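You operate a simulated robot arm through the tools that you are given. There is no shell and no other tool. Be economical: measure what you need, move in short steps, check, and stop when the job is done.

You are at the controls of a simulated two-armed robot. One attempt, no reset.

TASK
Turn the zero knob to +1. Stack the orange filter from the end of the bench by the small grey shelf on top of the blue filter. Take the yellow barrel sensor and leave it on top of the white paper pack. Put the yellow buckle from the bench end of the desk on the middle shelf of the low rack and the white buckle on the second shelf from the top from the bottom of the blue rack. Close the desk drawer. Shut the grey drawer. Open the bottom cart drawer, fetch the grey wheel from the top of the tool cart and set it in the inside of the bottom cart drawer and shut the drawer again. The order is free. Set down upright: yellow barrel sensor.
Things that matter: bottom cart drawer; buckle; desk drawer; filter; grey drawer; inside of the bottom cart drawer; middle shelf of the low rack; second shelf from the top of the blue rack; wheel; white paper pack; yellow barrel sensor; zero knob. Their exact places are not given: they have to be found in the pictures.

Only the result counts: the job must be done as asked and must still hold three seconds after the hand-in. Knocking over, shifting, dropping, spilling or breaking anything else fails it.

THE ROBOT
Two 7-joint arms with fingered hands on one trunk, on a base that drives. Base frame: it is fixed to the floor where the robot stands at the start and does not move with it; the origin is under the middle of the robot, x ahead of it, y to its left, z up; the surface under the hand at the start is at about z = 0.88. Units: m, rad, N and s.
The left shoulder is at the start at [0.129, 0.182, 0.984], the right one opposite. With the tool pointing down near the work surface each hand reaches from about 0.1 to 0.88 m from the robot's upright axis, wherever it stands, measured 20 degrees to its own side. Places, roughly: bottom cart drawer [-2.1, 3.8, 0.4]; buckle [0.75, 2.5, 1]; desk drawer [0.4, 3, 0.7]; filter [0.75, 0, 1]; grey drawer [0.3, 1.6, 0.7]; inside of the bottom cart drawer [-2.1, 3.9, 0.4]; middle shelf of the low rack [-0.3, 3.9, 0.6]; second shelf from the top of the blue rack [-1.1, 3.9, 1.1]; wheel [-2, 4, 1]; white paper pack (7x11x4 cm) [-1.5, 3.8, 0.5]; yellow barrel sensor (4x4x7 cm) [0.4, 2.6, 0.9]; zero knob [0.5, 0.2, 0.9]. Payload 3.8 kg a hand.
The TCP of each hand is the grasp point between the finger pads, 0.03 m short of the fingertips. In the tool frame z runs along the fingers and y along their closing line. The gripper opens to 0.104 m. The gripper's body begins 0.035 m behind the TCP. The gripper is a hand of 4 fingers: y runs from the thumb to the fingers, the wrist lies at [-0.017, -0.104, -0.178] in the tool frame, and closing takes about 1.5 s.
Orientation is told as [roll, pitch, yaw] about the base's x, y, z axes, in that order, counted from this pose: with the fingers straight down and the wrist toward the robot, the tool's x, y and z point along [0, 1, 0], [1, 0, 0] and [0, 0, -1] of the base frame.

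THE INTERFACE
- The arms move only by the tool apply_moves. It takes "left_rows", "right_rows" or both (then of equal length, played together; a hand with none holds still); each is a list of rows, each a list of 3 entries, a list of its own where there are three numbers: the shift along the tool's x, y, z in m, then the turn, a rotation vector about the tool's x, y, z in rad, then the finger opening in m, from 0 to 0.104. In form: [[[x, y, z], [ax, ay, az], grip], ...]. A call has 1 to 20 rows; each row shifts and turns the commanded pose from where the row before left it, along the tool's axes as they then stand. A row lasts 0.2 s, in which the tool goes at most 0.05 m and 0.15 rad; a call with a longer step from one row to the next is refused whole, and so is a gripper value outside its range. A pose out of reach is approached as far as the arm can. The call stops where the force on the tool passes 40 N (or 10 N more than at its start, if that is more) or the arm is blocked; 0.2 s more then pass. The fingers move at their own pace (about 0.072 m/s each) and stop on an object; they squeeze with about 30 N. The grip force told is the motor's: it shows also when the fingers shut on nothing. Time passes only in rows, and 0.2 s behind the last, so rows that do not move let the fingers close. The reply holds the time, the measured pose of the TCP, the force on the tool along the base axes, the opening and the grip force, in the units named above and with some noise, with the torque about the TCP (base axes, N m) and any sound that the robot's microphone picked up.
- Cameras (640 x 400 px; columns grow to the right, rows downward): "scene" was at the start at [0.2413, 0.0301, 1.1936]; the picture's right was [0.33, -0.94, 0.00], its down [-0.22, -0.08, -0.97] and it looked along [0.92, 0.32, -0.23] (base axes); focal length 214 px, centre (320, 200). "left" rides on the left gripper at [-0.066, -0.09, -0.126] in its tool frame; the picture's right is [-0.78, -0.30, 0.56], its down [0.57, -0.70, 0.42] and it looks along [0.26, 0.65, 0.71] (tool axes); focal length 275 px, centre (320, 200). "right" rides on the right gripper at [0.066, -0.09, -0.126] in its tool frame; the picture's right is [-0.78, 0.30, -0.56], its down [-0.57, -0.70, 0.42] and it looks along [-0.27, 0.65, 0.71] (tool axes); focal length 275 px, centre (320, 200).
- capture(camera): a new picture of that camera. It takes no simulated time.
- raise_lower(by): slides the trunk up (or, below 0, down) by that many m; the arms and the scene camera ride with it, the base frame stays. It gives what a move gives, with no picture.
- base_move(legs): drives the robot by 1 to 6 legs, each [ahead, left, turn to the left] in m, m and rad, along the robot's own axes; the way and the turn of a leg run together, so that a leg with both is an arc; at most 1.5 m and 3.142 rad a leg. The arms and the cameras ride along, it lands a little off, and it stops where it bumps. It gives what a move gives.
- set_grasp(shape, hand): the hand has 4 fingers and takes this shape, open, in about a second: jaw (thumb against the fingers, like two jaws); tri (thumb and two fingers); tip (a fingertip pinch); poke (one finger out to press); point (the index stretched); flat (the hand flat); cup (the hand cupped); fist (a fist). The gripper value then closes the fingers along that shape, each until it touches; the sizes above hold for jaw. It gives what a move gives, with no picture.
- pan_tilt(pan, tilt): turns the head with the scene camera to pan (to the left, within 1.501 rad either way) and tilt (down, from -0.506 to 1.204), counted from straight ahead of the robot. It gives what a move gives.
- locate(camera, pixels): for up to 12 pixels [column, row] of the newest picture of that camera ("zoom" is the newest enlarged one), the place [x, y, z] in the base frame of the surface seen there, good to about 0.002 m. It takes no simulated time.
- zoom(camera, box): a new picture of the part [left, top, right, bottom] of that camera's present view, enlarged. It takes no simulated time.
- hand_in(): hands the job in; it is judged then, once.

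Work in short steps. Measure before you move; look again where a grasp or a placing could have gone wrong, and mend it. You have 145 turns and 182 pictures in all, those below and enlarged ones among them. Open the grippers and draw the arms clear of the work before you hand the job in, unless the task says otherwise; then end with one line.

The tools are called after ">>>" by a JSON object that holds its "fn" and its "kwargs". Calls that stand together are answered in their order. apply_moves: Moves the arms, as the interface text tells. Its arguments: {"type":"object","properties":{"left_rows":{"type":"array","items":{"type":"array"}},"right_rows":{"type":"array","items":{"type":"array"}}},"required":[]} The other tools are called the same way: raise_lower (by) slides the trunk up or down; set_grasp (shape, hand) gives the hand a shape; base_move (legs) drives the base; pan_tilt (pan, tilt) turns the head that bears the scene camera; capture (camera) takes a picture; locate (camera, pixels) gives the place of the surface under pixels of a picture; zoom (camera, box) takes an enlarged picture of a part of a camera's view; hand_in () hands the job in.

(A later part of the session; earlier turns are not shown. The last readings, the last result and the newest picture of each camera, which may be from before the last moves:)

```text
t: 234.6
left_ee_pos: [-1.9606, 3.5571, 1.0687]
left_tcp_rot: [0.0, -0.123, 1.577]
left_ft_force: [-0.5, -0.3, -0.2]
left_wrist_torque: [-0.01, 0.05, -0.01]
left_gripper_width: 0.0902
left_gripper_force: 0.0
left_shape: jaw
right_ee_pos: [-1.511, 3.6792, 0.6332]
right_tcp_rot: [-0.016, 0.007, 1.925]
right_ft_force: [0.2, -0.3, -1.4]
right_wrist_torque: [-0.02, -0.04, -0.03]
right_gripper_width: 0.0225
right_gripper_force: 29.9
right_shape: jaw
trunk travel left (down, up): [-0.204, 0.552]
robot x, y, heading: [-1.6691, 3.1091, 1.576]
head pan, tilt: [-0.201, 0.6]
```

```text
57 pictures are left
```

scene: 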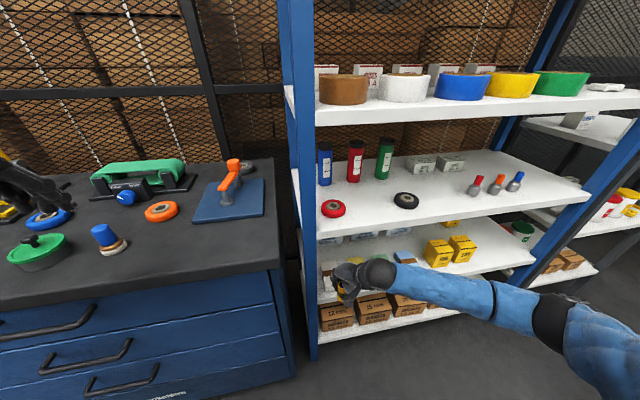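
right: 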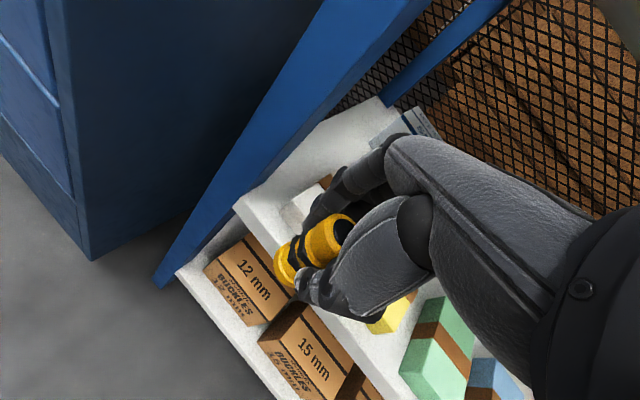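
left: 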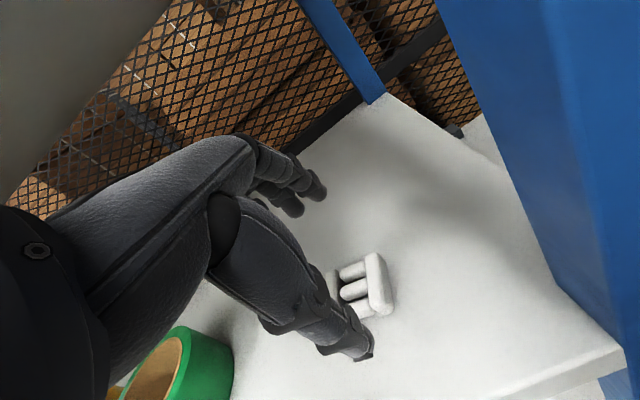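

I'll move in 8 cm over the pack and look from the side camera.

>>> {"fn": "apply_moves", "kwargs": {"right_rows": [[[-0.0077, 0.0267, 0], [0, 0, 0], 0.0], [[-0.0077, 0.0267, 0], [0, 0, 0], 0.0], [[-0.0077, 0.0267, 0], [0, 0, 0], 0.0], [[0, 0, 0], [0, 0, 0], 0.0]]}}

>>> {"fn": "capture", "kwargs": {"camera": "right"}}

>>> {"fn": "zoom", "kwargs": {"camera": "scene", "box": [290, 220, 418, 340]}}

```text
t: 235.6
left_ee_pos: [-1.961, 3.5557, 1.0694]
left_tcp_rot: [0.0, -0.126, 1.577]
left_ft_force: [0.3, 0.1, 0.6]
left_wrist_torque: [0.01, 0.0, 0.02]
left_gripper_width: 0.0895
left_gripper_force: 0.0
left_shape: jaw
right_ee_pos: [-1.517, 3.7609, 0.6335]
right_tcp_rot: [-0.015, 0.005, 1.928]
right_ft_force: [0.4, 1.0, -0.6]
right_wrist_torque: [-0.01, 0.04, 0.0]
right_gripper_width: 0.0228
right_gripper_force: 29.9
right_shape: jaw
trunk travel left (down, up): [-0.204, 0.552]
robot x, y, heading: [-1.6735, 3.1063, 1.573]
head pan, tilt: [-0.201, 0.6]
```

```text
56 pictures are left
```

right: 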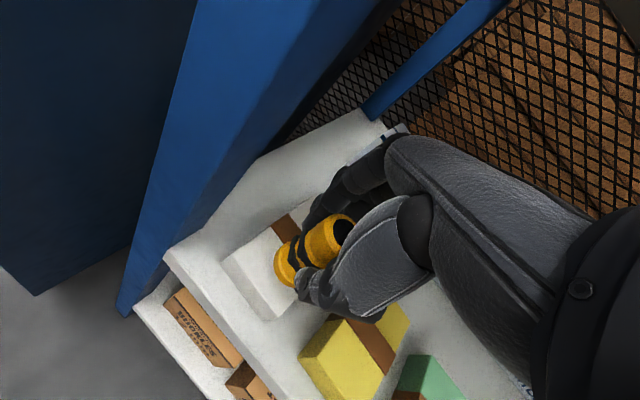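

```text
3.33 times, centred on (354, 280) of scene
```

zoom: 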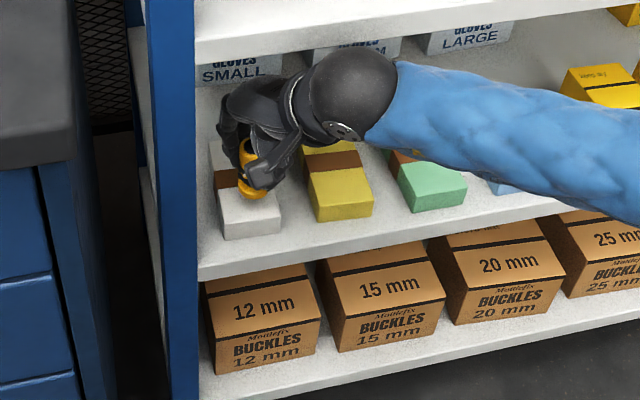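

The sensor is over the pack. I'll lower 0.022, then creep.

>>> {"fn": "apply_moves", "kwargs": {"right_rows": [[[0, 0, 0.01], [0, 0, 0], 0.0], [[0, 0, 0.01], [0, 0, 0], 0.0], [[0, 0, 0.002], [0, 0, 0], 0.0], [[0, 0, 0.002], [0, 0, 0], 0.0], [[0, 0, 0], [0, 0, 0], 0.0]]}}

>>> {"fn": "zoom", "kwargs": {"camera": "right", "box": [200, 180, 400, 340]}}

```text
t: 236.8
left_ee_pos: [-1.9617, 3.5563, 1.0696]
left_tcp_rot: [0.0, -0.126, 1.575]
left_ft_force: [-0.2, -0.9, 0.3]
left_wrist_torque: [0.0, -0.02, 0.02]
left_gripper_width: 0.09
left_gripper_force: 0.0
left_shape: jaw
right_ee_pos: [-1.5159, 3.7609, 0.6089]
right_tcp_rot: [-0.015, 0.006, 1.925]
right_ft_force: [-1.3, 0.2, -0.4]
right_wrist_torque: [0.01, -0.03, -0.01]
right_gripper_width: 0.0229
right_gripper_force: 29.6
right_shape: jaw
trunk travel left (down, up): [-0.204, 0.552]
robot x, y, heading: [-1.6715, 3.1086, 1.582]
head pan, tilt: [-0.201, 0.6]
```

```text
2.50 times, centred on (300, 260) of right
```

zoom: 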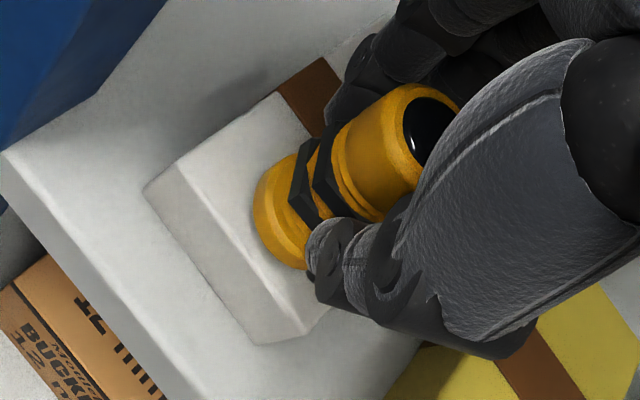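

>>> {"fn": "apply_moves", "kwargs": {"right_rows": [[[0, 0.005, 0.0015], [0, 0, 0], 0.0], [[0, 0, 0.0015], [0, 0, 0], 0.0], [[0, 0, 0.0015], [0, 0, 0], 0.0], [[0, 0, 0], [0, 0, 0], 0.0]]}}

>>> {"fn": "zoom", "kwargs": {"camera": "right", "box": [200, 180, 400, 340]}}

```text
t: 237.8
left_ee_pos: [-1.9611, 3.5565, 1.0693]
left_tcp_rot: [0.0, -0.127, 1.576]
left_ft_force: [0.2, 0.1, -0.1]
left_wrist_torque: [0.01, -0.02, -0.04]
left_gripper_width: 0.09
left_gripper_force: 0.1
left_shape: jaw
right_ee_pos: [-1.5182, 3.7661, 0.6035]
right_tcp_rot: [-0.016, 0.005, 1.925]
right_ft_force: [0.3, -0.4, -0.7]
right_wrist_torque: [0.0, -0.01, 0.0]
right_gripper_width: 0.0226
right_gripper_force: 29.6
right_shape: jaw
trunk travel left (down, up): [-0.204, 0.552]
robot x, y, heading: [-1.6725, 3.109, 1.577]
head pan, tilt: [-0.201, 0.6]
```

```text
2.50 times, centred on (300, 260) of right
```

zoom: 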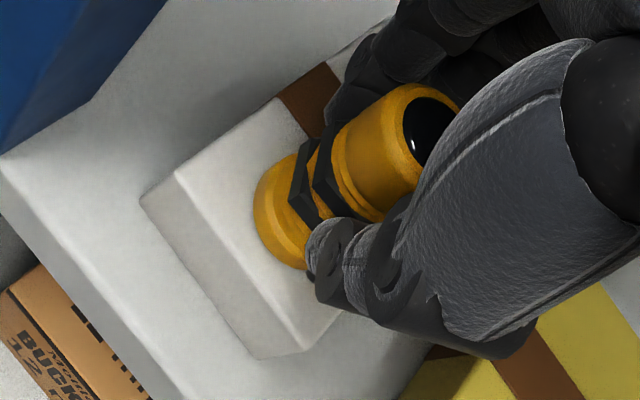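

Still no contact force. I'll keep creeping in 1.5 mm steps.

>>> {"fn": "apply_moves", "kwargs": {"right_rows": [[[0, 0, 0.0015], [0, 0, 0], 0.0], [[0, 0, 0.0015], [0, 0, 0], 0.0], [[0, 0, 0.0015], [0, 0, 0], 0.0], [[0, 0, 0], [0, 0, 0], 0.0]]}}

>>> {"fn": "locate", "kwargs": {"camera": "right", "pixels": [[305, 262], [303, 270], [285, 260], [310, 288]]}}

```text
t: 238.8
left_ee_pos: [-1.9612, 3.5539, 1.0702]
left_tcp_rot: [0.002, -0.127, 1.577]
left_ft_force: [0.5, 0.0, 0.3]
left_wrist_torque: [0.05, 0.01, -0.02]
left_gripper_width: 0.0898
left_gripper_force: 0.1
left_shape: jaw
right_ee_pos: [-1.5187, 3.7662, 0.6022]
right_tcp_rot: [-0.015, 0.001, 1.924]
right_ft_force: [3.0, -2.0, 12.9]
right_wrist_torque: [0.12, -0.01, -0.05]
right_gripper_width: 0.023
right_gripper_force: 30.4
right_shape: jaw
trunk travel left (down, up): [-0.204, 0.552]
robot x, y, heading: [-1.6722, 3.1071, 1.576]
head pan, tilt: [-0.201, 0.6]
```

```text
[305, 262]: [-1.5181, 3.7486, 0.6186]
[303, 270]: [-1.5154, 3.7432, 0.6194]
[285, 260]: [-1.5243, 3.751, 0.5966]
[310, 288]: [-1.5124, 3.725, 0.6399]
```

There's contact at 12.9 N. I'll ease up 1 mm, open, and slide the hand out sideways along the tool's -x, since the shelf above limits lifting, checking as I go.

>>> {"fn": "apply_moves", "kwargs": {"right_rows": [[[0, 0, -0.0015], [0, 0, 0], 0.02], [[0, 0, 0], [0, 0, 0], 0.03], [[0, 0, 0], [0, 0, 0], 0.045], [[0, 0, 0], [0, 0, 0], 0.06], [[0, 0, 0], [0, 0, 0], 0.075], [[0, 0, 0], [0, 0, 0], 0.09], [[0, 0, 0], [0, 0, 0], 0.09]]}}

>>> {"fn": "zoom", "kwargs": {"camera": "right", "box": [200, 140, 440, 340]}}

```text
t: 240.4
left_ee_pos: [-1.9618, 3.5557, 1.0697]
left_tcp_rot: [0.0, -0.125, 1.577]
left_ft_force: [0.7, 0.4, 0.3]
left_wrist_torque: [-0.04, 0.07, 0.03]
left_gripper_width: 0.0899
left_gripper_force: 0.1
left_shape: jaw
right_ee_pos: [-1.5175, 3.7652, 0.6019]
right_tcp_rot: [-0.016, 0.007, 1.926]
right_ft_force: [0.2, -0.5, -0.9]
right_wrist_torque: [-0.01, 0.0, 0.03]
right_gripper_width: 0.0897
right_gripper_force: 0.2
right_shape: jaw
trunk travel left (down, up): [-0.204, 0.552]
robot x, y, heading: [-1.6693, 3.1079, 1.572]
head pan, tilt: [-0.201, 0.6]
```

```text
2.00 times, centred on (320, 240) of right
```

zoom: 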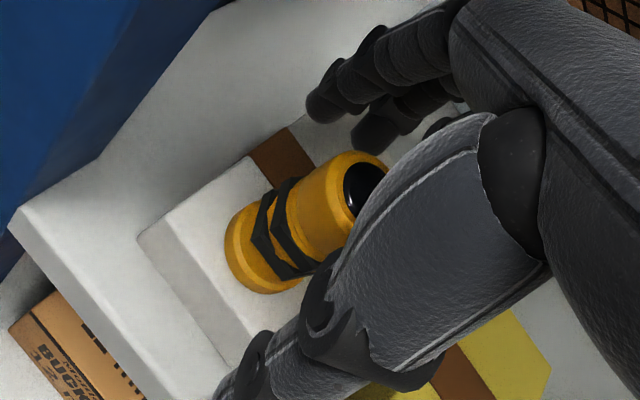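

The sensor stands freely on the pack. I'll slide out sideways slowly.

>>> {"fn": "apply_moves", "kwargs": {"right_rows": [[[-0.015, -0.002, 0], [0, 0, 0], 0.09], [[-0.015, -0.002, 0], [0, 0, 0], 0.09], [[-0.015, -0.002, 0], [0, 0, 0], 0.09], [[-0.015, -0.002, 0], [0, 0, 0], 0.09], [[-0.015, -0.002, 0], [0, 0, 0], 0.09], [[-0.01, -0.002, 0], [0, 0, 0], 0.09]]}}

>>> {"fn": "capture", "kwargs": {"camera": "right"}}

```text
t: 241.8
left_ee_pos: [-1.96, 3.5559, 1.068]
left_tcp_rot: [0.002, -0.125, 1.577]
left_ft_force: [0.2, 0.2, 0.1]
left_wrist_torque: [0.01, 0.02, 0.03]
left_gripper_width: 0.0898
left_gripper_force: 0.0
left_shape: jaw
right_ee_pos: [-1.4351, 3.7843, 0.6036]
right_tcp_rot: [-0.015, 0.005, 1.926]
right_ft_force: [0.4, -0.1, 0.3]
right_wrist_torque: [0.01, -0.01, 0.0]
right_gripper_width: 0.0898
right_gripper_force: 0.1
right_shape: jaw
trunk travel left (down, up): [-0.204, 0.552]
robot x, y, heading: [-1.6728, 3.1093, 1.577]
head pan, tilt: [-0.201, 0.6]
```

```text
51 pictures are left
```

right: 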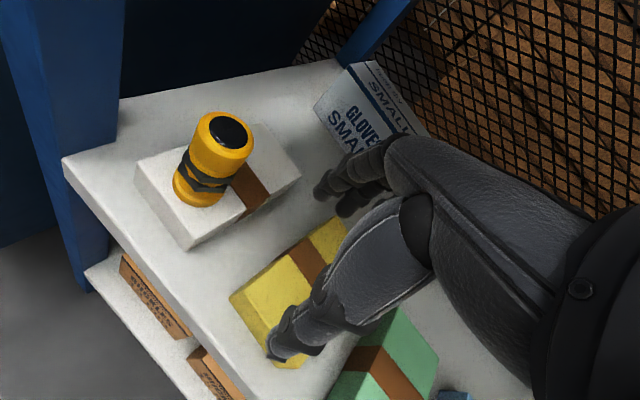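

The sensor stands upright on the white pack. I'll withdraw along the tool's -y, back the base, and raise the trunk to view the cart.

>>> {"fn": "apply_moves", "kwargs": {"right_rows": [[[0, -0.04, 0], [0, 0, 0], 0.09], [[0, -0.04, 0], [0, 0, 0], 0.09], [[0, -0.04, 0], [0, 0, 0], 0.09], [[0, -0.04, 0], [0, 0, 0], 0.09]]}}

>>> {"fn": "base_move", "kwargs": {"legs": [[-0.35, 0, 0], [0, 0.45, 0]]}}

>>> {"fn": "raise_lower", "kwargs": {"by": 0.2}}

>>> {"fn": "pan_tilt", "kwargs": {"pan": 0.0, "tilt": 0.6}}

>>> {"fn": "capture", "kwargs": {"camera": "scene"}}

```text
t: 242.8
left_ee_pos: [-1.9613, 3.5553, 1.0705]
left_tcp_rot: [0.0, -0.126, 1.575]
left_ft_force: [-0.3, -0.5, -0.5]
left_wrist_torque: [0.03, 0.02, -0.01]
left_gripper_width: 0.0898
left_gripper_force: 0.1
left_shape: jaw
right_ee_pos: [-1.3801, 3.6373, 0.6048]
right_tcp_rot: [-0.017, 0.004, 1.927]
right_ft_force: [-0.2, -0.8, -1.2]
right_wrist_torque: [-0.01, 0.03, 0.02]
right_gripper_width: 0.0899
right_gripper_force: 0.1
right_shape: jaw
trunk travel left (down, up): [-0.204, 0.552]
robot x, y, heading: [-1.6728, 3.109, 1.577]
head pan, tilt: [-0.201, 0.6]
```

```text
t: 247.3
left_ee_pos: [-2.4094, 3.2086, 1.0698]
left_tcp_rot: [0.0, -0.127, 1.575]
left_ft_force: [0.2, 1.1, 0.5]
left_wrist_torque: [0.04, 0.0, -0.03]
left_gripper_width: 0.0901
left_gripper_force: 0.1
left_shape: jaw
right_ee_pos: [-1.8249, 3.2896, 0.6036]
right_tcp_rot: [-0.017, 0.007, 1.927]
right_ft_force: [-0.1, 0.5, 0.3]
right_wrist_torque: [0.03, -0.03, 0.04]
right_gripper_width: 0.0897
right_gripper_force: 0.0
right_shape: jaw
trunk travel left (down, up): [-0.204, 0.552]
robot x, y, heading: [-2.1173, 2.7652, 1.575]
head pan, tilt: [-0.201, 0.6]
```

```text
t: 249.5
left_ee_pos: [-2.4066, 3.2093, 1.2692]
left_tcp_rot: [0.002, -0.124, 1.576]
left_ft_force: [-0.2, 0.2, -0.5]
left_wrist_torque: [-0.03, -0.01, -0.01]
left_gripper_width: 0.0898
left_gripper_force: 0.1
left_shape: jaw
right_ee_pos: [-1.8258, 3.2885, 0.8031]
right_tcp_rot: [-0.015, 0.005, 1.925]
right_ft_force: [-0.1, 0.7, 0.0]
right_wrist_torque: [0.02, 0.02, -0.04]
right_gripper_width: 0.0899
right_gripper_force: 0.1
right_shape: jaw
trunk travel left (down, up): [-0.404, 0.352]
robot x, y, heading: [-2.1164, 2.7571, 1.575]
head pan, tilt: [-0.201, 0.6]
```

```text
t: 250.2
left_ee_pos: [-2.4074, 3.2094, 1.2691]
left_tcp_rot: [0.001, -0.126, 1.576]
left_ft_force: [-0.1, 0.5, -0.6]
left_wrist_torque: [0.02, -0.02, 0.01]
left_gripper_width: 0.0899
left_gripper_force: 0.1
left_shape: jaw
right_ee_pos: [-1.8254, 3.2899, 0.8038]
right_tcp_rot: [-0.016, 0.005, 1.925]
right_ft_force: [0.5, 0.1, -0.1]
right_wrist_torque: [-0.03, 0.01, 0.03]
right_gripper_width: 0.0897
right_gripper_force: 0.1
right_shape: jaw
trunk travel left (down, up): [-0.404, 0.352]
robot x, y, heading: [-2.1201, 2.7576, 1.576]
head pan, tilt: [0.0, 0.6]
```

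```text
50 pictures are left
```

scene: 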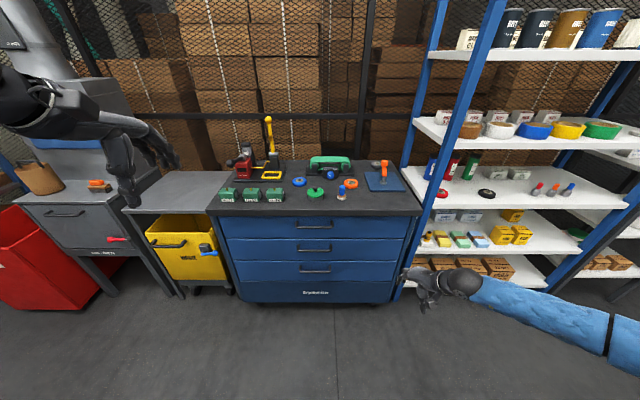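

>>> {"fn": "zoom", "kwargs": {"camera": "scene", "box": [200, 130, 424, 270]}}

>>> {"fn": "locate", "kwargs": {"camera": "scene", "pixels": [[314, 226], [315, 250], [315, 272], [270, 270], [360, 270], [250, 265], [300, 213], [315, 292], [390, 265], [391, 166]]}}

```text
2.86 times, centred on (312, 200) of scene
```

zoom: 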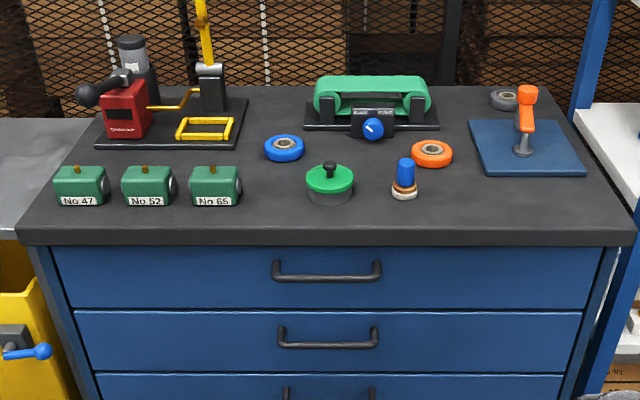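

```text
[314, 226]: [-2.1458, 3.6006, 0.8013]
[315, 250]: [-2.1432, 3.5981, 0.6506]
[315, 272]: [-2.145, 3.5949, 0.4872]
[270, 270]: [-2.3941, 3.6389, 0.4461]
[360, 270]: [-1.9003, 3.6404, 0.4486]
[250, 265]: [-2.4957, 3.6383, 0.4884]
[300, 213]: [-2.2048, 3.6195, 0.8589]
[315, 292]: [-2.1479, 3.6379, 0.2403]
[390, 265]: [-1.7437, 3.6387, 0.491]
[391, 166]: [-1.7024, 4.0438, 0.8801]
```

The bottom drawer's handle is at (-2.145, 3.597, 0.487) with its face at y=3.639. The grey wheel is near scene (376,164), so I'll zoom in on it.

>>> {"fn": "zoom", "kwargs": {"camera": "scene", "box": [350, 145, 414, 195]}}

>>> {"fn": "locate", "kwargs": {"camera": "zoom", "pixels": [[262, 190], [235, 190], [285, 180], [255, 165], [262, 215], [300, 200], [345, 160], [360, 265], [215, 265], [545, 240]]}}

```text
8.00 times, centred on (382, 170) of scene
```

zoom: 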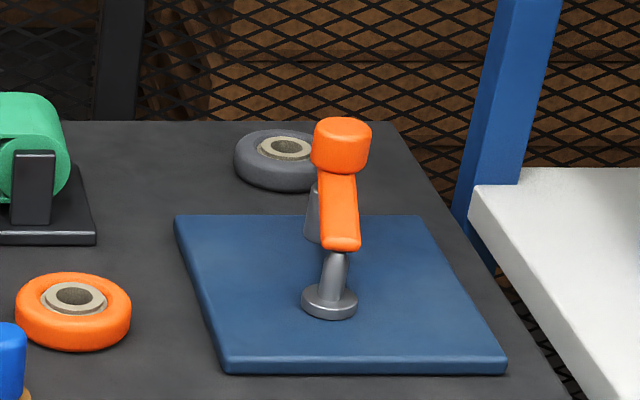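

```text
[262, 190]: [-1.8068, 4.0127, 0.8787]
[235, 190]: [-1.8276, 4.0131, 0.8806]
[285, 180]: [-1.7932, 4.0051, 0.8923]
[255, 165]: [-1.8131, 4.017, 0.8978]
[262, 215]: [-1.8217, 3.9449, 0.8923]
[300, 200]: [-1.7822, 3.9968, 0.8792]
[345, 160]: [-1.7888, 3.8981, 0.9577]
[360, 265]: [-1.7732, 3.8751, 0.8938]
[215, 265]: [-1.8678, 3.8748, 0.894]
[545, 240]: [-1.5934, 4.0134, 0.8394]
```

The wheel's centre is about (-1.795, 4.035), top z 0.90, behind the orange clamp (top ≈0.97). I'll lift the right hand, yaw it so the wrist comes from the left of the clamp, and drive forward.

>>> {"fn": "apply_moves", "kwargs": {"right_rows": [[[0, 0, -0.048], [0, 0, 0.126], 0.09], [[0, 0, -0.048], [0, 0, 0.126], 0.09], [[0, 0, -0.048], [0, 0, 0.126], 0.09], [[0, 0, -0.048], [0, 0, 0.126], 0.09], [[0, 0, -0.048], [0, 0, 0.126], 0.09], [[0, 0, -0.045], [0, 0, 0.126], 0.09], [[0, 0, 0], [0, 0, 0], 0.09]]}}

>>> {"fn": "base_move", "kwargs": {"legs": [[0.5, 0, 0]]}}

>>> {"fn": "capture", "kwargs": {"camera": "scene"}}

```text
t: 251.8
left_ee_pos: [-2.4071, 3.209, 1.2684]
left_tcp_rot: [0.0, -0.125, 1.574]
left_ft_force: [0.6, -0.7, -1.0]
left_wrist_torque: [0.04, -0.01, -0.04]
left_gripper_width: 0.0899
left_gripper_force: 0.0
left_shape: jaw
right_ee_pos: [-1.8287, 3.2851, 1.0891]
right_tcp_rot: [-0.013, -0.005, 1.168]
right_ft_force: [0.8, 0.1, -0.1]
right_wrist_torque: [-0.01, 0.03, -0.02]
right_gripper_width: 0.09
right_gripper_force: 0.1
right_shape: jaw
trunk travel left (down, up): [-0.404, 0.352]
robot x, y, heading: [-2.1184, 2.7611, 1.577]
head pan, tilt: [0.0, 0.6]
```

```text
t: 254.8
left_ee_pos: [-2.4, 3.722, 1.2692]
left_tcp_rot: [0.0, -0.124, 1.561]
left_ft_force: [0.2, -0.1, -0.6]
left_wrist_torque: [-0.02, 0.02, -0.04]
left_gripper_width: 0.09
left_gripper_force: 0.1
left_shape: jaw
right_ee_pos: [-1.8195, 3.7899, 1.0883]
right_tcp_rot: [-0.015, -0.007, 1.155]
right_ft_force: [0.3, 0.2, 0.2]
right_wrist_torque: [0.0, 0.02, 0.01]
right_gripper_width: 0.0898
right_gripper_force: 0.0
right_shape: jaw
trunk travel left (down, up): [-0.404, 0.352]
robot x, y, heading: [-2.1179, 3.2676, 1.562]
head pan, tilt: [0.0, 0.6]
```

```text
47 pictures are left
```

scene: 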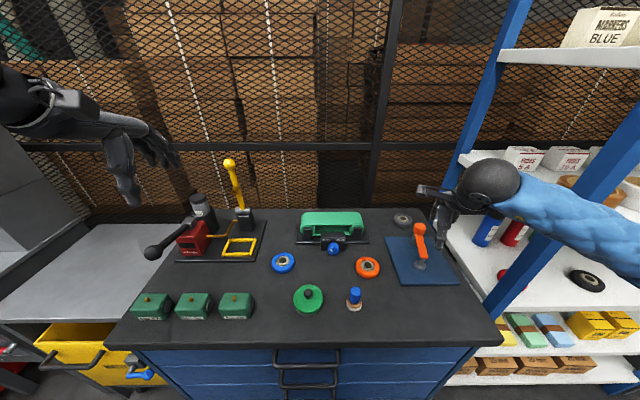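

>>> {"fn": "locate", "kwargs": {"camera": "scene", "pixels": [[530, 190], [560, 210], [600, 220], [625, 240], [490, 170], [495, 300], [403, 220], [396, 218], [411, 218], [402, 213], [402, 228], [420, 232]]}}

>>> {"fn": "capture", "kwargs": {"camera": "right"}}

```text
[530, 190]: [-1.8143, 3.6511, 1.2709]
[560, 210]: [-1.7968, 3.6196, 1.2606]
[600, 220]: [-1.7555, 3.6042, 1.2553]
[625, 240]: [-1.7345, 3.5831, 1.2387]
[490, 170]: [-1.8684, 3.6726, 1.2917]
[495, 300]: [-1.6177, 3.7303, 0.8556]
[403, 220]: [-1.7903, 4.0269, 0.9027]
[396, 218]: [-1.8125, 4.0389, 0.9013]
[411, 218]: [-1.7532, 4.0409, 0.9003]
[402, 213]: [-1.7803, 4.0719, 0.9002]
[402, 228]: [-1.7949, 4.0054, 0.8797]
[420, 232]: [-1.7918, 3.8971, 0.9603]
```

```text
46 pictures are left
```

right: 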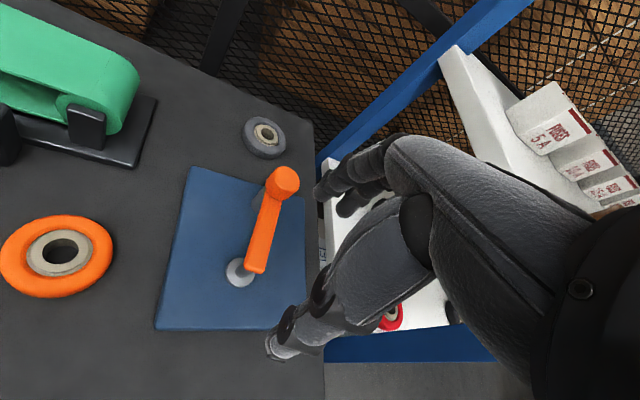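

The wheel's centre is (-1.783, 4.038). I'll shift the base 6 cm left and 3 cm ahead for elbow room by the rack post, then advance the hand along tool y, high over the clamp.

>>> {"fn": "base_move", "kwargs": {"legs": [[0.03, 0.06, 0.01]]}}

>>> {"fn": "apply_moves", "kwargs": {"right_rows": [[[0, 0.039, 0], [0, 0, 0], 0.09], [[0, 0.039, 0], [0, 0, 0], 0.09], [[0, 0.039, 0], [0, 0, 0], 0.09], [[0, 0.039, 0], [0, 0, 0], 0.09], [[0, 0.039, 0], [0, 0, 0], 0.09], [[0, 0.039, 0], [0, 0, 0], 0.09], [[0, 0, 0], [0, 0, 0], 0.09]]}}

>>> {"fn": "capture", "kwargs": {"camera": "right"}}

>>> {"fn": "capture", "kwargs": {"camera": "scene"}}

```text
t: 255.8
left_ee_pos: [-2.4697, 3.7502, 1.2697]
left_tcp_rot: [-0.002, -0.125, 1.571]
left_ft_force: [-0.7, 0.4, -0.3]
left_wrist_torque: [-0.01, -0.03, -0.03]
left_gripper_width: 0.0901
left_gripper_force: 0.0
left_shape: jaw
right_ee_pos: [-1.8909, 3.8232, 1.0876]
right_tcp_rot: [-0.016, -0.008, 1.167]
right_ft_force: [0.3, 1.3, 0.0]
right_wrist_torque: [-0.02, -0.03, -0.04]
right_gripper_width: 0.0899
right_gripper_force: 0.1
right_shape: jaw
trunk travel left (down, up): [-0.404, 0.352]
robot x, y, heading: [-2.1783, 3.3001, 1.575]
head pan, tilt: [0.0, 0.6]
```

```text
t: 257.4
left_ee_pos: [-2.4665, 3.7489, 1.2695]
left_tcp_rot: [0.001, -0.125, 1.57]
left_ft_force: [0.8, 0.2, -1.1]
left_wrist_torque: [0.01, -0.02, -0.02]
left_gripper_width: 0.0899
left_gripper_force: 0.0
left_shape: jaw
right_ee_pos: [-1.7972, 4.0359, 1.0906]
right_tcp_rot: [-0.015, -0.01, 1.166]
right_ft_force: [0.2, -0.1, -0.1]
right_wrist_torque: [-0.01, 0.02, -0.02]
right_gripper_width: 0.0895
right_gripper_force: 0.0
right_shape: jaw
trunk travel left (down, up): [-0.404, 0.352]
robot x, y, heading: [-2.1796, 3.3048, 1.576]
head pan, tilt: [0.0, 0.6]
```

```text
45 pictures are left
```

right: 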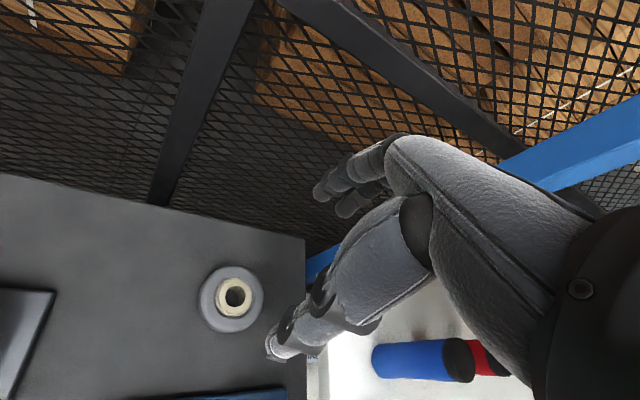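

```text
44 pictures are left
```

scene: 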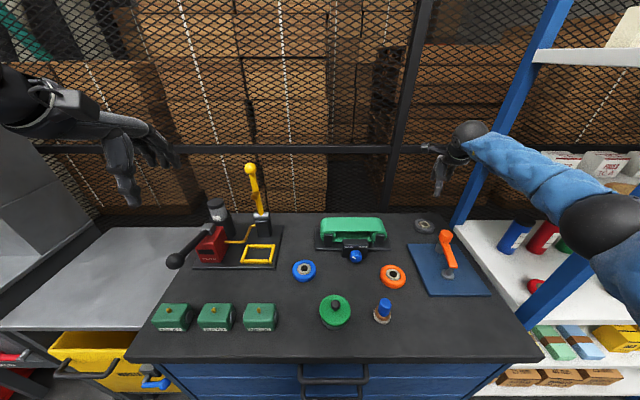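

>>> {"fn": "locate", "kwargs": {"camera": "right", "pixels": [[205, 297], [258, 300], [230, 270], [226, 325], [220, 297], [250, 290], [300, 240], [170, 195]]}}

>>> {"fn": "locate", "kwargs": {"camera": "scene", "pixels": [[590, 215], [560, 210], [625, 255], [520, 170], [545, 290], [480, 190]]}}

```text
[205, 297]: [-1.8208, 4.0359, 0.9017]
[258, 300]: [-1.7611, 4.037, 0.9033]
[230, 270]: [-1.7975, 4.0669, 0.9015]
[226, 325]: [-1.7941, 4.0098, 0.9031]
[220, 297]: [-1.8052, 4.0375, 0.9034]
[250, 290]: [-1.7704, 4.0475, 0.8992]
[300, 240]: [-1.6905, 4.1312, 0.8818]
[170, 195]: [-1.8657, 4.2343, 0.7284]
```

```text
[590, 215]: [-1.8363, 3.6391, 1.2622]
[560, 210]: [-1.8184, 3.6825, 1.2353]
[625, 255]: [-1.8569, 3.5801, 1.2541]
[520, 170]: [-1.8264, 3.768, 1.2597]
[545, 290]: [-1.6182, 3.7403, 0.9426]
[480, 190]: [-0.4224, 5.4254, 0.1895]
```

The wheel's centre is (-1.7915, 4.0385), top 0.903, and the elbow is clear. I'll centre, lower the trunk 0.1, descend and close.

>>> {"fn": "apply_moves", "kwargs": {"right_rows": [[[-0.004, 0.0045, 0], [0, 0, 0], 0.095], [[0, 0, 0], [0, 0, 0], 0.095]]}}

>>> {"fn": "raise_lower", "kwargs": {"by": -0.1}}

>>> {"fn": "apply_moves", "kwargs": {"right_rows": [[[0, 0, 0.03], [0, 0, 0], 0.095], [[0, 0, 0.03], [0, 0, 0], 0.095], [[0, 0, 0.016], [0, 0, 0], 0.095], [[0, 0, 0], [0, 0, 0], 0.095]]}}

>>> {"fn": "capture", "kwargs": {"camera": "right"}}

```text
t: 258.0
left_ee_pos: [-2.4663, 3.749, 1.27]
left_tcp_rot: [0.001, -0.126, 1.569]
left_ft_force: [-0.9, 0.5, 0.5]
left_wrist_torque: [-0.01, 0.04, -0.02]
left_gripper_width: 0.0902
left_gripper_force: 0.0
left_shape: jaw
right_ee_pos: [-1.792, 4.0405, 1.0912]
right_tcp_rot: [-0.014, -0.009, 1.166]
right_ft_force: [-0.9, 0.2, -0.4]
right_wrist_torque: [0.01, -0.01, -0.01]
right_gripper_width: 0.0946
right_gripper_force: 0.1
right_shape: jaw
trunk travel left (down, up): [-0.404, 0.352]
robot x, y, heading: [-2.1829, 3.3035, 1.573]
head pan, tilt: [0.0, 0.6]
```

```text
t: 259.4
left_ee_pos: [-2.4674, 3.7495, 1.1705]
left_tcp_rot: [0.0, -0.127, 1.571]
left_ft_force: [0.4, 0.0, -0.3]
left_wrist_torque: [0.04, -0.01, 0.0]
left_gripper_width: 0.0897
left_gripper_force: 0.1
left_shape: jaw
right_ee_pos: [-1.79, 4.0411, 0.9911]
right_tcp_rot: [-0.013, -0.006, 1.166]
right_ft_force: [-0.3, 0.0, -0.2]
right_wrist_torque: [0.01, 0.01, 0.0]
right_gripper_width: 0.0948
right_gripper_force: 0.1
right_shape: jaw
trunk travel left (down, up): [-0.304, 0.452]
robot x, y, heading: [-2.1809, 3.2975, 1.572]
head pan, tilt: [0.0, 0.6]
```

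```text
t: 260.4
left_ee_pos: [-2.4674, 3.7495, 1.1709]
left_tcp_rot: [0.001, -0.126, 1.57]
left_ft_force: [0.2, 0.1, 0.4]
left_wrist_torque: [0.0, -0.03, -0.03]
left_gripper_width: 0.0899
left_gripper_force: 0.1
left_shape: jaw
right_ee_pos: [-1.7897, 4.0403, 0.913]
right_tcp_rot: [-0.015, -0.007, 1.163]
right_ft_force: [-0.1, -0.7, 0.9]
right_wrist_torque: [-0.01, 0.05, 0.01]
right_gripper_width: 0.095
right_gripper_force: 0.2
right_shape: jaw
trunk travel left (down, up): [-0.304, 0.452]
robot x, y, heading: [-2.1824, 3.2958, 1.575]
head pan, tilt: [0.0, 0.6]
```

```text
43 pictures are left
```

right: 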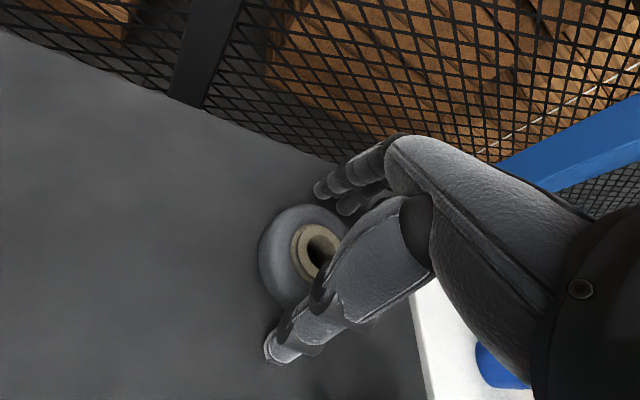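

The fingers straddle the wheel. I'll go down 3 mm, close and lift.

>>> {"fn": "apply_moves", "kwargs": {"right_rows": [[[0, 0, 0.003], [0, 0, 0], 0.095], [[0, 0, 0], [0, 0, 0], 0.0], [[0, 0, 0], [0, 0, 0], 0.0], [[0, 0, 0], [0, 0, 0], 0.0], [[0, 0, 0], [0, 0, 0], 0.0], [[0, 0, 0], [0, 0, 0], 0.0], [[0, 0, -0.03], [0, 0, 0], 0.0], [[0, 0, -0.04], [0, 0, 0], 0.0], [[0, 0, -0.04], [0, 0, 0], 0.0], [[0, 0, -0.04], [0, 0, 0], 0.0], [[0, 0, 0], [0, 0, 0], 0.0]]}}

>>> {"fn": "capture", "kwargs": {"camera": "right"}}

```text
t: 262.8
left_ee_pos: [-2.4662, 3.7494, 1.1705]
left_tcp_rot: [0.001, -0.127, 1.569]
left_ft_force: [-0.8, 0.7, 0.5]
left_wrist_torque: [0.02, 0.01, -0.01]
left_gripper_width: 0.0903
left_gripper_force: 0.0
left_shape: jaw
right_ee_pos: [-1.7908, 4.0429, 1.0597]
right_tcp_rot: [-0.016, -0.006, 1.165]
right_ft_force: [-0.8, 0.4, -0.5]
right_wrist_torque: [0.0, -0.04, -0.01]
right_gripper_width: 0.0606
right_gripper_force: 30.3
right_shape: jaw
trunk travel left (down, up): [-0.304, 0.452]
robot x, y, heading: [-2.1827, 3.2999, 1.568]
head pan, tilt: [0.0, 0.6]
```

```text
42 pictures are left
```

right: 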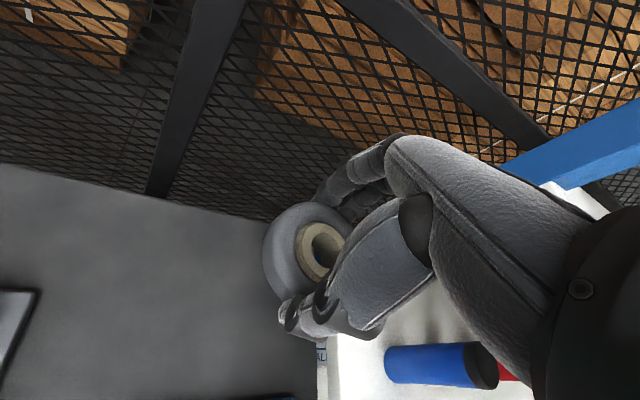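

The wheel is held. I'll retract the right hand, back off to about (-1.98, 2.98) and lower the trunk to reach the bottom drawer's handle with the left hand.

>>> {"fn": "apply_moves", "kwargs": {"right_rows": [[[0, 0, -0.02], [0, 0, 0], 0.0], [[0, -0.04, 0], [0, 0, 0], 0.0], [[0, -0.04, 0], [0, 0, 0], 0.0], [[0, -0.04, 0], [0, 0, 0], 0.0], [[0, -0.04, 0], [0, 0, 0], 0.0], [[0, -0.04, 0], [0, 0, 0], 0.0], [[0, -0.04, 0], [0, 0, 0], 0.0]]}}

>>> {"fn": "base_move", "kwargs": {"legs": [[-0.34, 0, 0], [0, -0.2, 0]]}}

>>> {"fn": "raise_lower", "kwargs": {"by": -0.25}}

>>> {"fn": "pan_tilt", "kwargs": {"pan": 0.15, "tilt": 0.75}}

>>> {"fn": "capture", "kwargs": {"camera": "scene"}}

```text
t: 264.4
left_ee_pos: [-2.4671, 3.7473, 1.1702]
left_tcp_rot: [-0.001, -0.127, 1.571]
left_ft_force: [0.5, -0.6, 0.8]
left_wrist_torque: [0.01, -0.04, -0.04]
left_gripper_width: 0.0899
left_gripper_force: 0.1
left_shape: jaw
right_ee_pos: [-1.8884, 3.8205, 1.0789]
right_tcp_rot: [-0.016, -0.007, 1.164]
right_ft_force: [-0.7, -0.4, -0.1]
right_wrist_torque: [0.02, -0.02, -0.01]
right_gripper_width: 0.0605
right_gripper_force: 30.0
right_shape: jaw
trunk travel left (down, up): [-0.304, 0.452]
robot x, y, heading: [-2.1813, 3.2975, 1.57]
head pan, tilt: [0.0, 0.6]
```

```text
t: 267.8
left_ee_pos: [-2.2663, 3.3958, 1.17]
left_tcp_rot: [0.003, -0.125, 1.571]
left_ft_force: [0.4, -0.4, 1.0]
left_wrist_torque: [-0.01, 0.01, 0.02]
left_gripper_width: 0.0896
left_gripper_force: 0.1
left_shape: jaw
right_ee_pos: [-1.6879, 3.4699, 1.0772]
right_tcp_rot: [-0.014, -0.007, 1.168]
right_ft_force: [0.0, 0.4, -0.6]
right_wrist_torque: [-0.01, 0.02, 0.02]
right_gripper_width: 0.0606
right_gripper_force: 29.3
right_shape: jaw
trunk travel left (down, up): [-0.304, 0.452]
robot x, y, heading: [-1.9786, 2.949, 1.574]
head pan, tilt: [0.0, 0.6]
```

```text
t: 270.4
left_ee_pos: [-2.2691, 3.3971, 0.9208]
left_tcp_rot: [0.001, -0.123, 1.573]
left_ft_force: [0.1, -0.6, -0.2]
left_wrist_torque: [0.02, 0.02, 0.01]
left_gripper_width: 0.0899
left_gripper_force: 0.0
left_shape: jaw
right_ee_pos: [-1.6897, 3.4688, 0.8279]
right_tcp_rot: [-0.013, -0.007, 1.168]
right_ft_force: [-0.1, -0.1, -1.3]
right_wrist_torque: [-0.03, 0.02, -0.01]
right_gripper_width: 0.0607
right_gripper_force: 29.5
right_shape: jaw
trunk travel left (down, up): [-0.054, 0.702]
robot x, y, heading: [-1.9832, 2.9457, 1.578]
head pan, tilt: [0.0, 0.6]
```

```text
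t: 271.1
left_ee_pos: [-2.2691, 3.3962, 0.9205]
left_tcp_rot: [0.0, -0.124, 1.573]
left_ft_force: [-0.6, 0.6, -0.1]
left_wrist_torque: [-0.03, 0.0, 0.01]
left_gripper_width: 0.0901
left_gripper_force: 0.0
left_shape: jaw
right_ee_pos: [-1.6896, 3.4696, 0.8275]
right_tcp_rot: [-0.017, -0.008, 1.167]
right_ft_force: [0.4, -0.2, -1.3]
right_wrist_torque: [0.01, 0.0, 0.01]
right_gripper_width: 0.0605
right_gripper_force: 30.0
right_shape: jaw
trunk travel left (down, up): [-0.054, 0.702]
robot x, y, heading: [-1.9832, 2.9452, 1.58]
head pan, tilt: [0.15, 0.75]
```

```text
41 pictures are left
```

scene: 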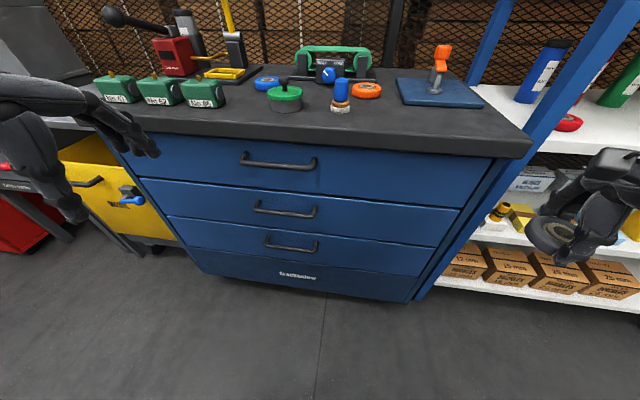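

>>> {"fn": "zoom", "kwargs": {"camera": "scene", "box": [235, 190, 347, 260]}}

>>> {"fn": "locate", "kwargs": {"camera": "zoom", "pixels": [[320, 338], [320, 326], [200, 325], [450, 340], [320, 310], [178, 285], [478, 290], [320, 360], [320, 132], [320, 262]]}}

```text
5.71 times, centred on (291, 225) of scene
```

zoom: 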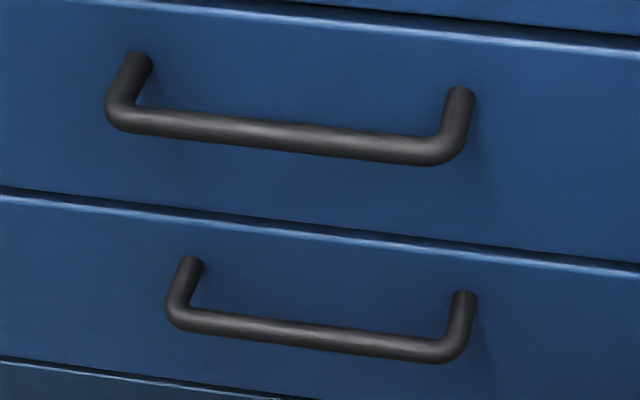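

```text
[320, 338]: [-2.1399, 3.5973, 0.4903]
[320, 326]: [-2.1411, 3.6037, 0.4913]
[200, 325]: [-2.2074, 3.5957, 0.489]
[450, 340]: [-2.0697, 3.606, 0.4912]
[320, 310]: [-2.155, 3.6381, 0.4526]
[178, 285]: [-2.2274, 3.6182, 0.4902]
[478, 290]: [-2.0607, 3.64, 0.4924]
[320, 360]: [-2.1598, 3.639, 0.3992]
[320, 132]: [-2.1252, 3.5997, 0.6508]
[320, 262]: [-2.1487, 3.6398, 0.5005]
```

The bar's centre is about y 3.601, z 0.486, spanning x -2.22 to -2.06, with a gap of 0.032 behind it. I'll pitch the left hand to -0.45 and bring it to a start point above and in front of the bar.

>>> {"fn": "apply_moves", "kwargs": {"left_rows": [[[0, 0, 0], [-0.109, 0, 0], 0.07], [[0, 0, 0], [-0.109, 0, 0], 0.07], [[0, 0, 0], [-0.108, 0, 0], 0.07], [[-0.0143, -0.0013, 0.042], [0, 0, 0], 0.07], [[-0.0143, -0.0013, 0.042], [0, 0, 0], 0.07], [[-0.0143, -0.0013, 0.042], [0, 0, 0], 0.07], [[-0.0143, -0.0013, 0.042], [0, 0, 0], 0.07], [[-0.0143, -0.0013, 0.042], [0, 0, 0], 0.07], [[-0.0143, -0.0013, 0.042], [0, 0, 0], 0.07], [[-0.0143, -0.0013, 0.042], [0, 0, 0], 0.07], [[-0.0143, -0.0013, 0.042], [0, 0, 0], 0.07], [[-0.0143, -0.0013, 0.042], [0, 0, 0], 0.07], [[0, 0, 0], [0, 0, 0], 0.07]]}}

>>> {"fn": "capture", "kwargs": {"camera": "scene"}}

>>> {"fn": "capture", "kwargs": {"camera": "left"}}

```text
t: 273.0
left_ee_pos: [-2.2219, 3.5543, 0.8066]
left_tcp_rot: [-0.002, -0.497, 1.585]
left_ft_force: [-2.3, -16.1, 16.5]
left_wrist_torque: [0.65, -0.02, 0.11]
left_gripper_width: 0.0651
left_gripper_force: 0.1
left_shape: jaw
left hand out of reach, approached as far as the arm can: row 1, 2, 3, 4, 5, 6
right_ee_pos: [-1.6889, 3.4685, 0.8292]
right_tcp_rot: [-0.015, -0.007, 1.169]
right_ft_force: [0.0, 0.1, -0.8]
right_wrist_torque: [-0.01, 0.01, 0.0]
right_gripper_width: 0.0605
right_gripper_force: 29.7
right_shape: jaw
trunk travel left (down, up): [-0.054, 0.702]
robot x, y, heading: [-1.9785, 2.9438, 1.574]
head pan, tilt: [0.15, 0.75]
stopped in row 9 (left hand): the force on the tool passed its limit at 56 N (the readings are from after the stop); the commanded pose is now the measured one
```

```text
39 pictures are left
```

scene: 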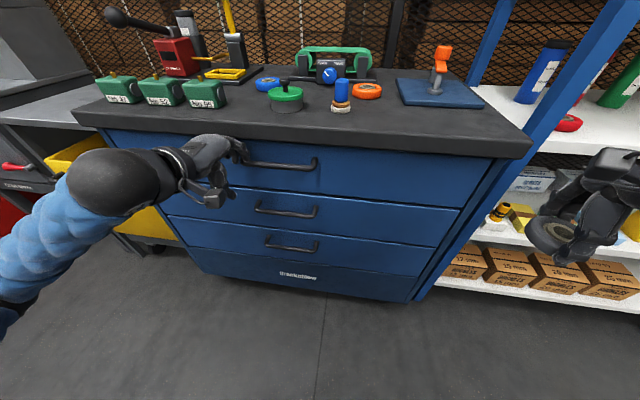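

```text
38 pictures are left
```

left: 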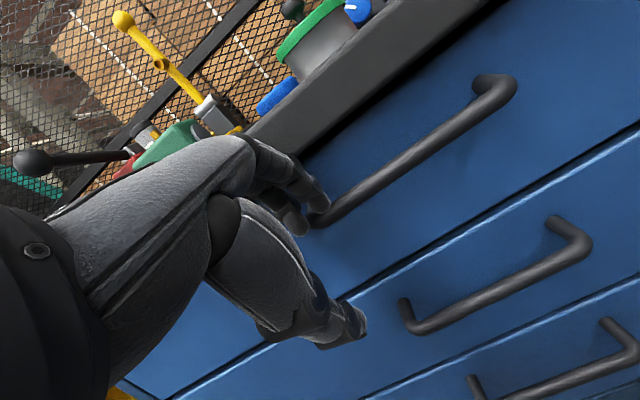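

The arm was too folded and its fingers touched the top drawer's handle. I'll lift 6 cm to be sure they unhook, then back the base and raise the trunk for a better posture.

>>> {"fn": "apply_moves", "kwargs": {"left_rows": [[[0, 0.0095, -0.0176], [0, 0, 0], 0.07], [[0, 0.0095, -0.0176], [0, 0, 0], 0.07], [[0, 0.0095, -0.0176], [0, 0, 0], 0.07], [[0, 0, 0], [0, 0, 0], 0.07]]}}

>>> {"fn": "zoom", "kwargs": {"camera": "scene", "box": [160, 100, 340, 220]}}

```text
t: 274.0
left_ee_pos: [-2.2229, 3.5566, 0.8604]
left_tcp_rot: [-0.002, -0.482, 1.583]
left_ft_force: [-0.2, 0.3, 0.3]
left_wrist_torque: [0.03, 0.0, -0.02]
left_gripper_width: 0.0701
left_gripper_force: 0.1
left_shape: jaw
right_ee_pos: [-1.6902, 3.469, 0.8278]
right_tcp_rot: [-0.016, -0.006, 1.169]
right_ft_force: [0.3, -1.0, -1.0]
right_wrist_torque: [0.02, 0.02, 0.0]
right_gripper_width: 0.0606
right_gripper_force: 29.6
right_shape: jaw
trunk travel left (down, up): [-0.054, 0.702]
robot x, y, heading: [-1.9788, 2.9482, 1.576]
head pan, tilt: [0.15, 0.75]
```

```text
3.33 times, centred on (250, 160) of scene
```

zoom: 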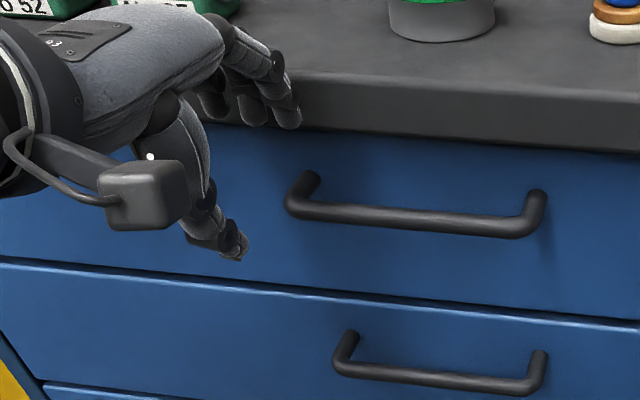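

>>> {"fn": "base_move", "kwargs": {"legs": [[-0.12, 0, 0]]}}

>>> {"fn": "raise_lower", "kwargs": {"by": 0.1}}

>>> {"fn": "apply_moves", "kwargs": {"left_rows": [[[-0.0092, -0.0106, 0.0427], [0, 0, 0], 0.07], [[-0.0092, -0.0106, 0.0427], [0, 0, 0], 0.07], [[-0.0092, -0.0106, 0.0427], [0, 0, 0], 0.07], [[-0.0092, -0.0106, 0.0427], [0, 0, 0], 0.07], [[-0.0092, -0.0106, 0.0427], [0, 0, 0], 0.07], [[-0.0092, -0.0106, 0.0427], [0, 0, 0], 0.07], [[-0.0092, -0.0106, 0.0427], [0, 0, 0], 0.07], [[-0.0092, -0.0106, 0.0427], [0, 0, 0], 0.07], [[-0.0092, -0.0106, 0.0427], [0, 0, 0], 0.07], [[0, 0, 0], [0, 0, 0], 0.07]]}}

>>> {"fn": "capture", "kwargs": {"camera": "left"}}

>>> {"fn": "capture", "kwargs": {"camera": "scene"}}

```text
t: 275.3
left_ee_pos: [-2.2225, 3.4343, 0.8595]
left_tcp_rot: [-0.003, -0.483, 1.586]
left_ft_force: [-0.2, 0.0, -0.4]
left_wrist_torque: [-0.05, 0.0, -0.01]
left_gripper_width: 0.0699
left_gripper_force: 0.0
left_shape: jaw
right_ee_pos: [-1.6897, 3.3488, 0.8289]
right_tcp_rot: [-0.016, -0.006, 1.169]
right_ft_force: [-0.3, -0.3, -1.1]
right_wrist_torque: [0.02, -0.02, 0.0]
right_gripper_width: 0.0608
right_gripper_force: 29.8
right_shape: jaw
trunk travel left (down, up): [-0.054, 0.702]
robot x, y, heading: [-1.9797, 2.8282, 1.579]
head pan, tilt: [0.15, 0.75]
```

```text
t: 276.6
left_ee_pos: [-2.2237, 3.4346, 0.9589]
left_tcp_rot: [-0.001, -0.48, 1.583]
left_ft_force: [0.3, 0.9, -0.1]
left_wrist_torque: [-0.01, -0.02, 0.05]
left_gripper_width: 0.0701
left_gripper_force: 0.1
left_shape: jaw
right_ee_pos: [-1.6896, 3.3493, 0.9263]
right_tcp_rot: [-0.015, -0.005, 1.169]
right_ft_force: [-0.3, -0.9, -1.0]
right_wrist_torque: [-0.05, 0.01, -0.01]
right_gripper_width: 0.0608
right_gripper_force: 30.2
right_shape: jaw
trunk travel left (down, up): [-0.154, 0.602]
robot x, y, heading: [-1.9791, 2.8253, 1.572]
head pan, tilt: [0.15, 0.75]
```

```text
t: 278.8
left_ee_pos: [-2.1421, 3.5266, 0.5735]
left_tcp_rot: [-0.003, -0.483, 1.584]
left_ft_force: [0.6, 0.3, 0.0]
left_wrist_torque: [-0.01, -0.01, 0.01]
left_gripper_width: 0.0698
left_gripper_force: 0.1
left_shape: jaw
right_ee_pos: [-1.6887, 3.3488, 0.9282]
right_tcp_rot: [-0.015, -0.008, 1.17]
right_ft_force: [-0.8, 0.1, -0.1]
right_wrist_torque: [-0.01, 0.05, -0.03]
right_gripper_width: 0.0606
right_gripper_force: 29.9
right_shape: jaw
trunk travel left (down, up): [-0.154, 0.602]
robot x, y, heading: [-1.9828, 2.8281, 1.576]
head pan, tilt: [0.15, 0.75]
```

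```text
36 pictures are left
```

left: 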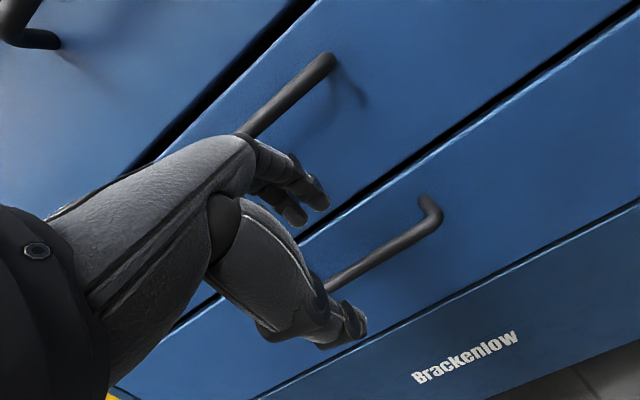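

```text
35 pictures are left
```

scene: 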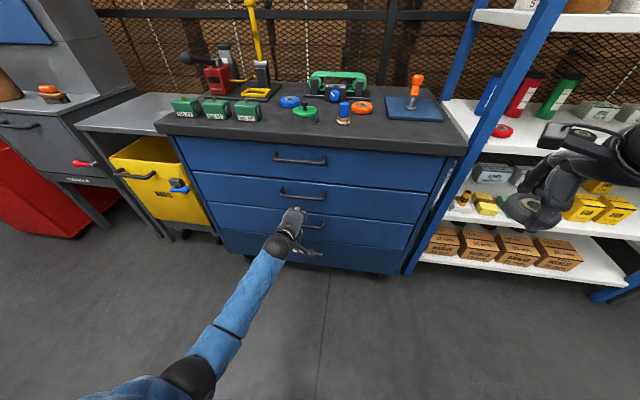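

The hand is aligned. The bar is 0.112 ahead along tool z and 0.025 toward the finger side, so I'll advance along tool z with the opening at 0.064 until the fingers are over the bar.

>>> {"fn": "apply_moves", "kwargs": {"left_rows": [[[0, 0.002, 0.03], [0, 0, 0], 0.064], [[0, 0, 0.03], [0, 0, 0], 0.064], [[0, 0, 0.025], [0, 0, 0], 0.064], [[0, 0, 0.015], [0, 0, 0], 0.064], [[0, 0, 0], [0, 0, 0], 0.064]]}}

>>> {"fn": "capture", "kwargs": {"camera": "left"}}

>>> {"fn": "zoom", "kwargs": {"camera": "scene", "box": [240, 180, 368, 260]}}

```text
t: 280.0
left_ee_pos: [-2.139, 3.5762, 0.4892]
left_tcp_rot: [-0.002, -0.484, 1.584]
left_ft_force: [0.0, 0.8, 0.5]
left_wrist_torque: [0.01, -0.02, 0.0]
left_gripper_width: 0.0643
left_gripper_force: 0.0
left_shape: jaw
right_ee_pos: [-1.6899, 3.3486, 0.9284]
right_tcp_rot: [-0.016, -0.006, 1.169]
right_ft_force: [0.6, -0.3, -1.4]
right_wrist_torque: [0.0, 0.0, 0.0]
right_gripper_width: 0.0608
right_gripper_force: 29.7
right_shape: jaw
trunk travel left (down, up): [-0.154, 0.602]
robot x, y, heading: [-1.9825, 2.8264, 1.575]
head pan, tilt: [0.15, 0.75]
```

```text
34 pictures are left
```

left: 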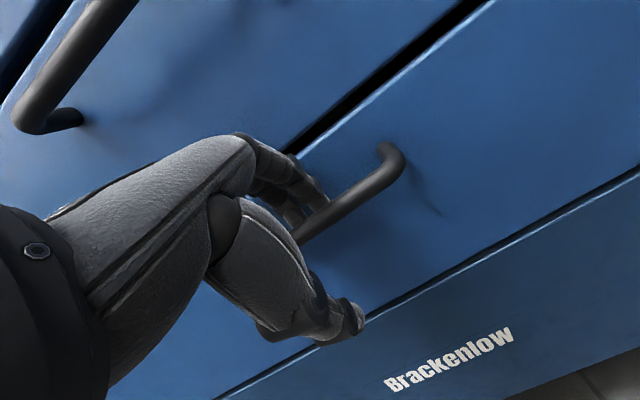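

```text
5.00 times, centred on (304, 220) of scene
```

zoom: 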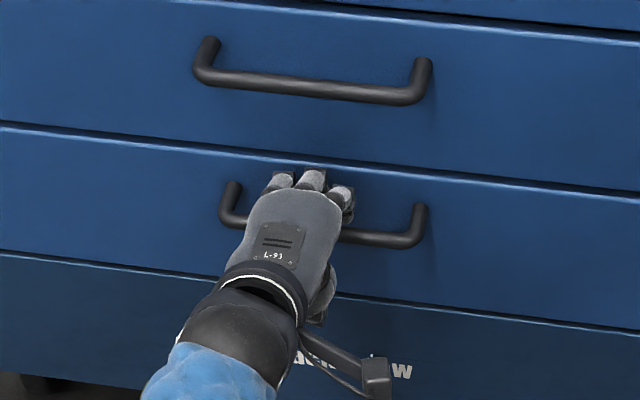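

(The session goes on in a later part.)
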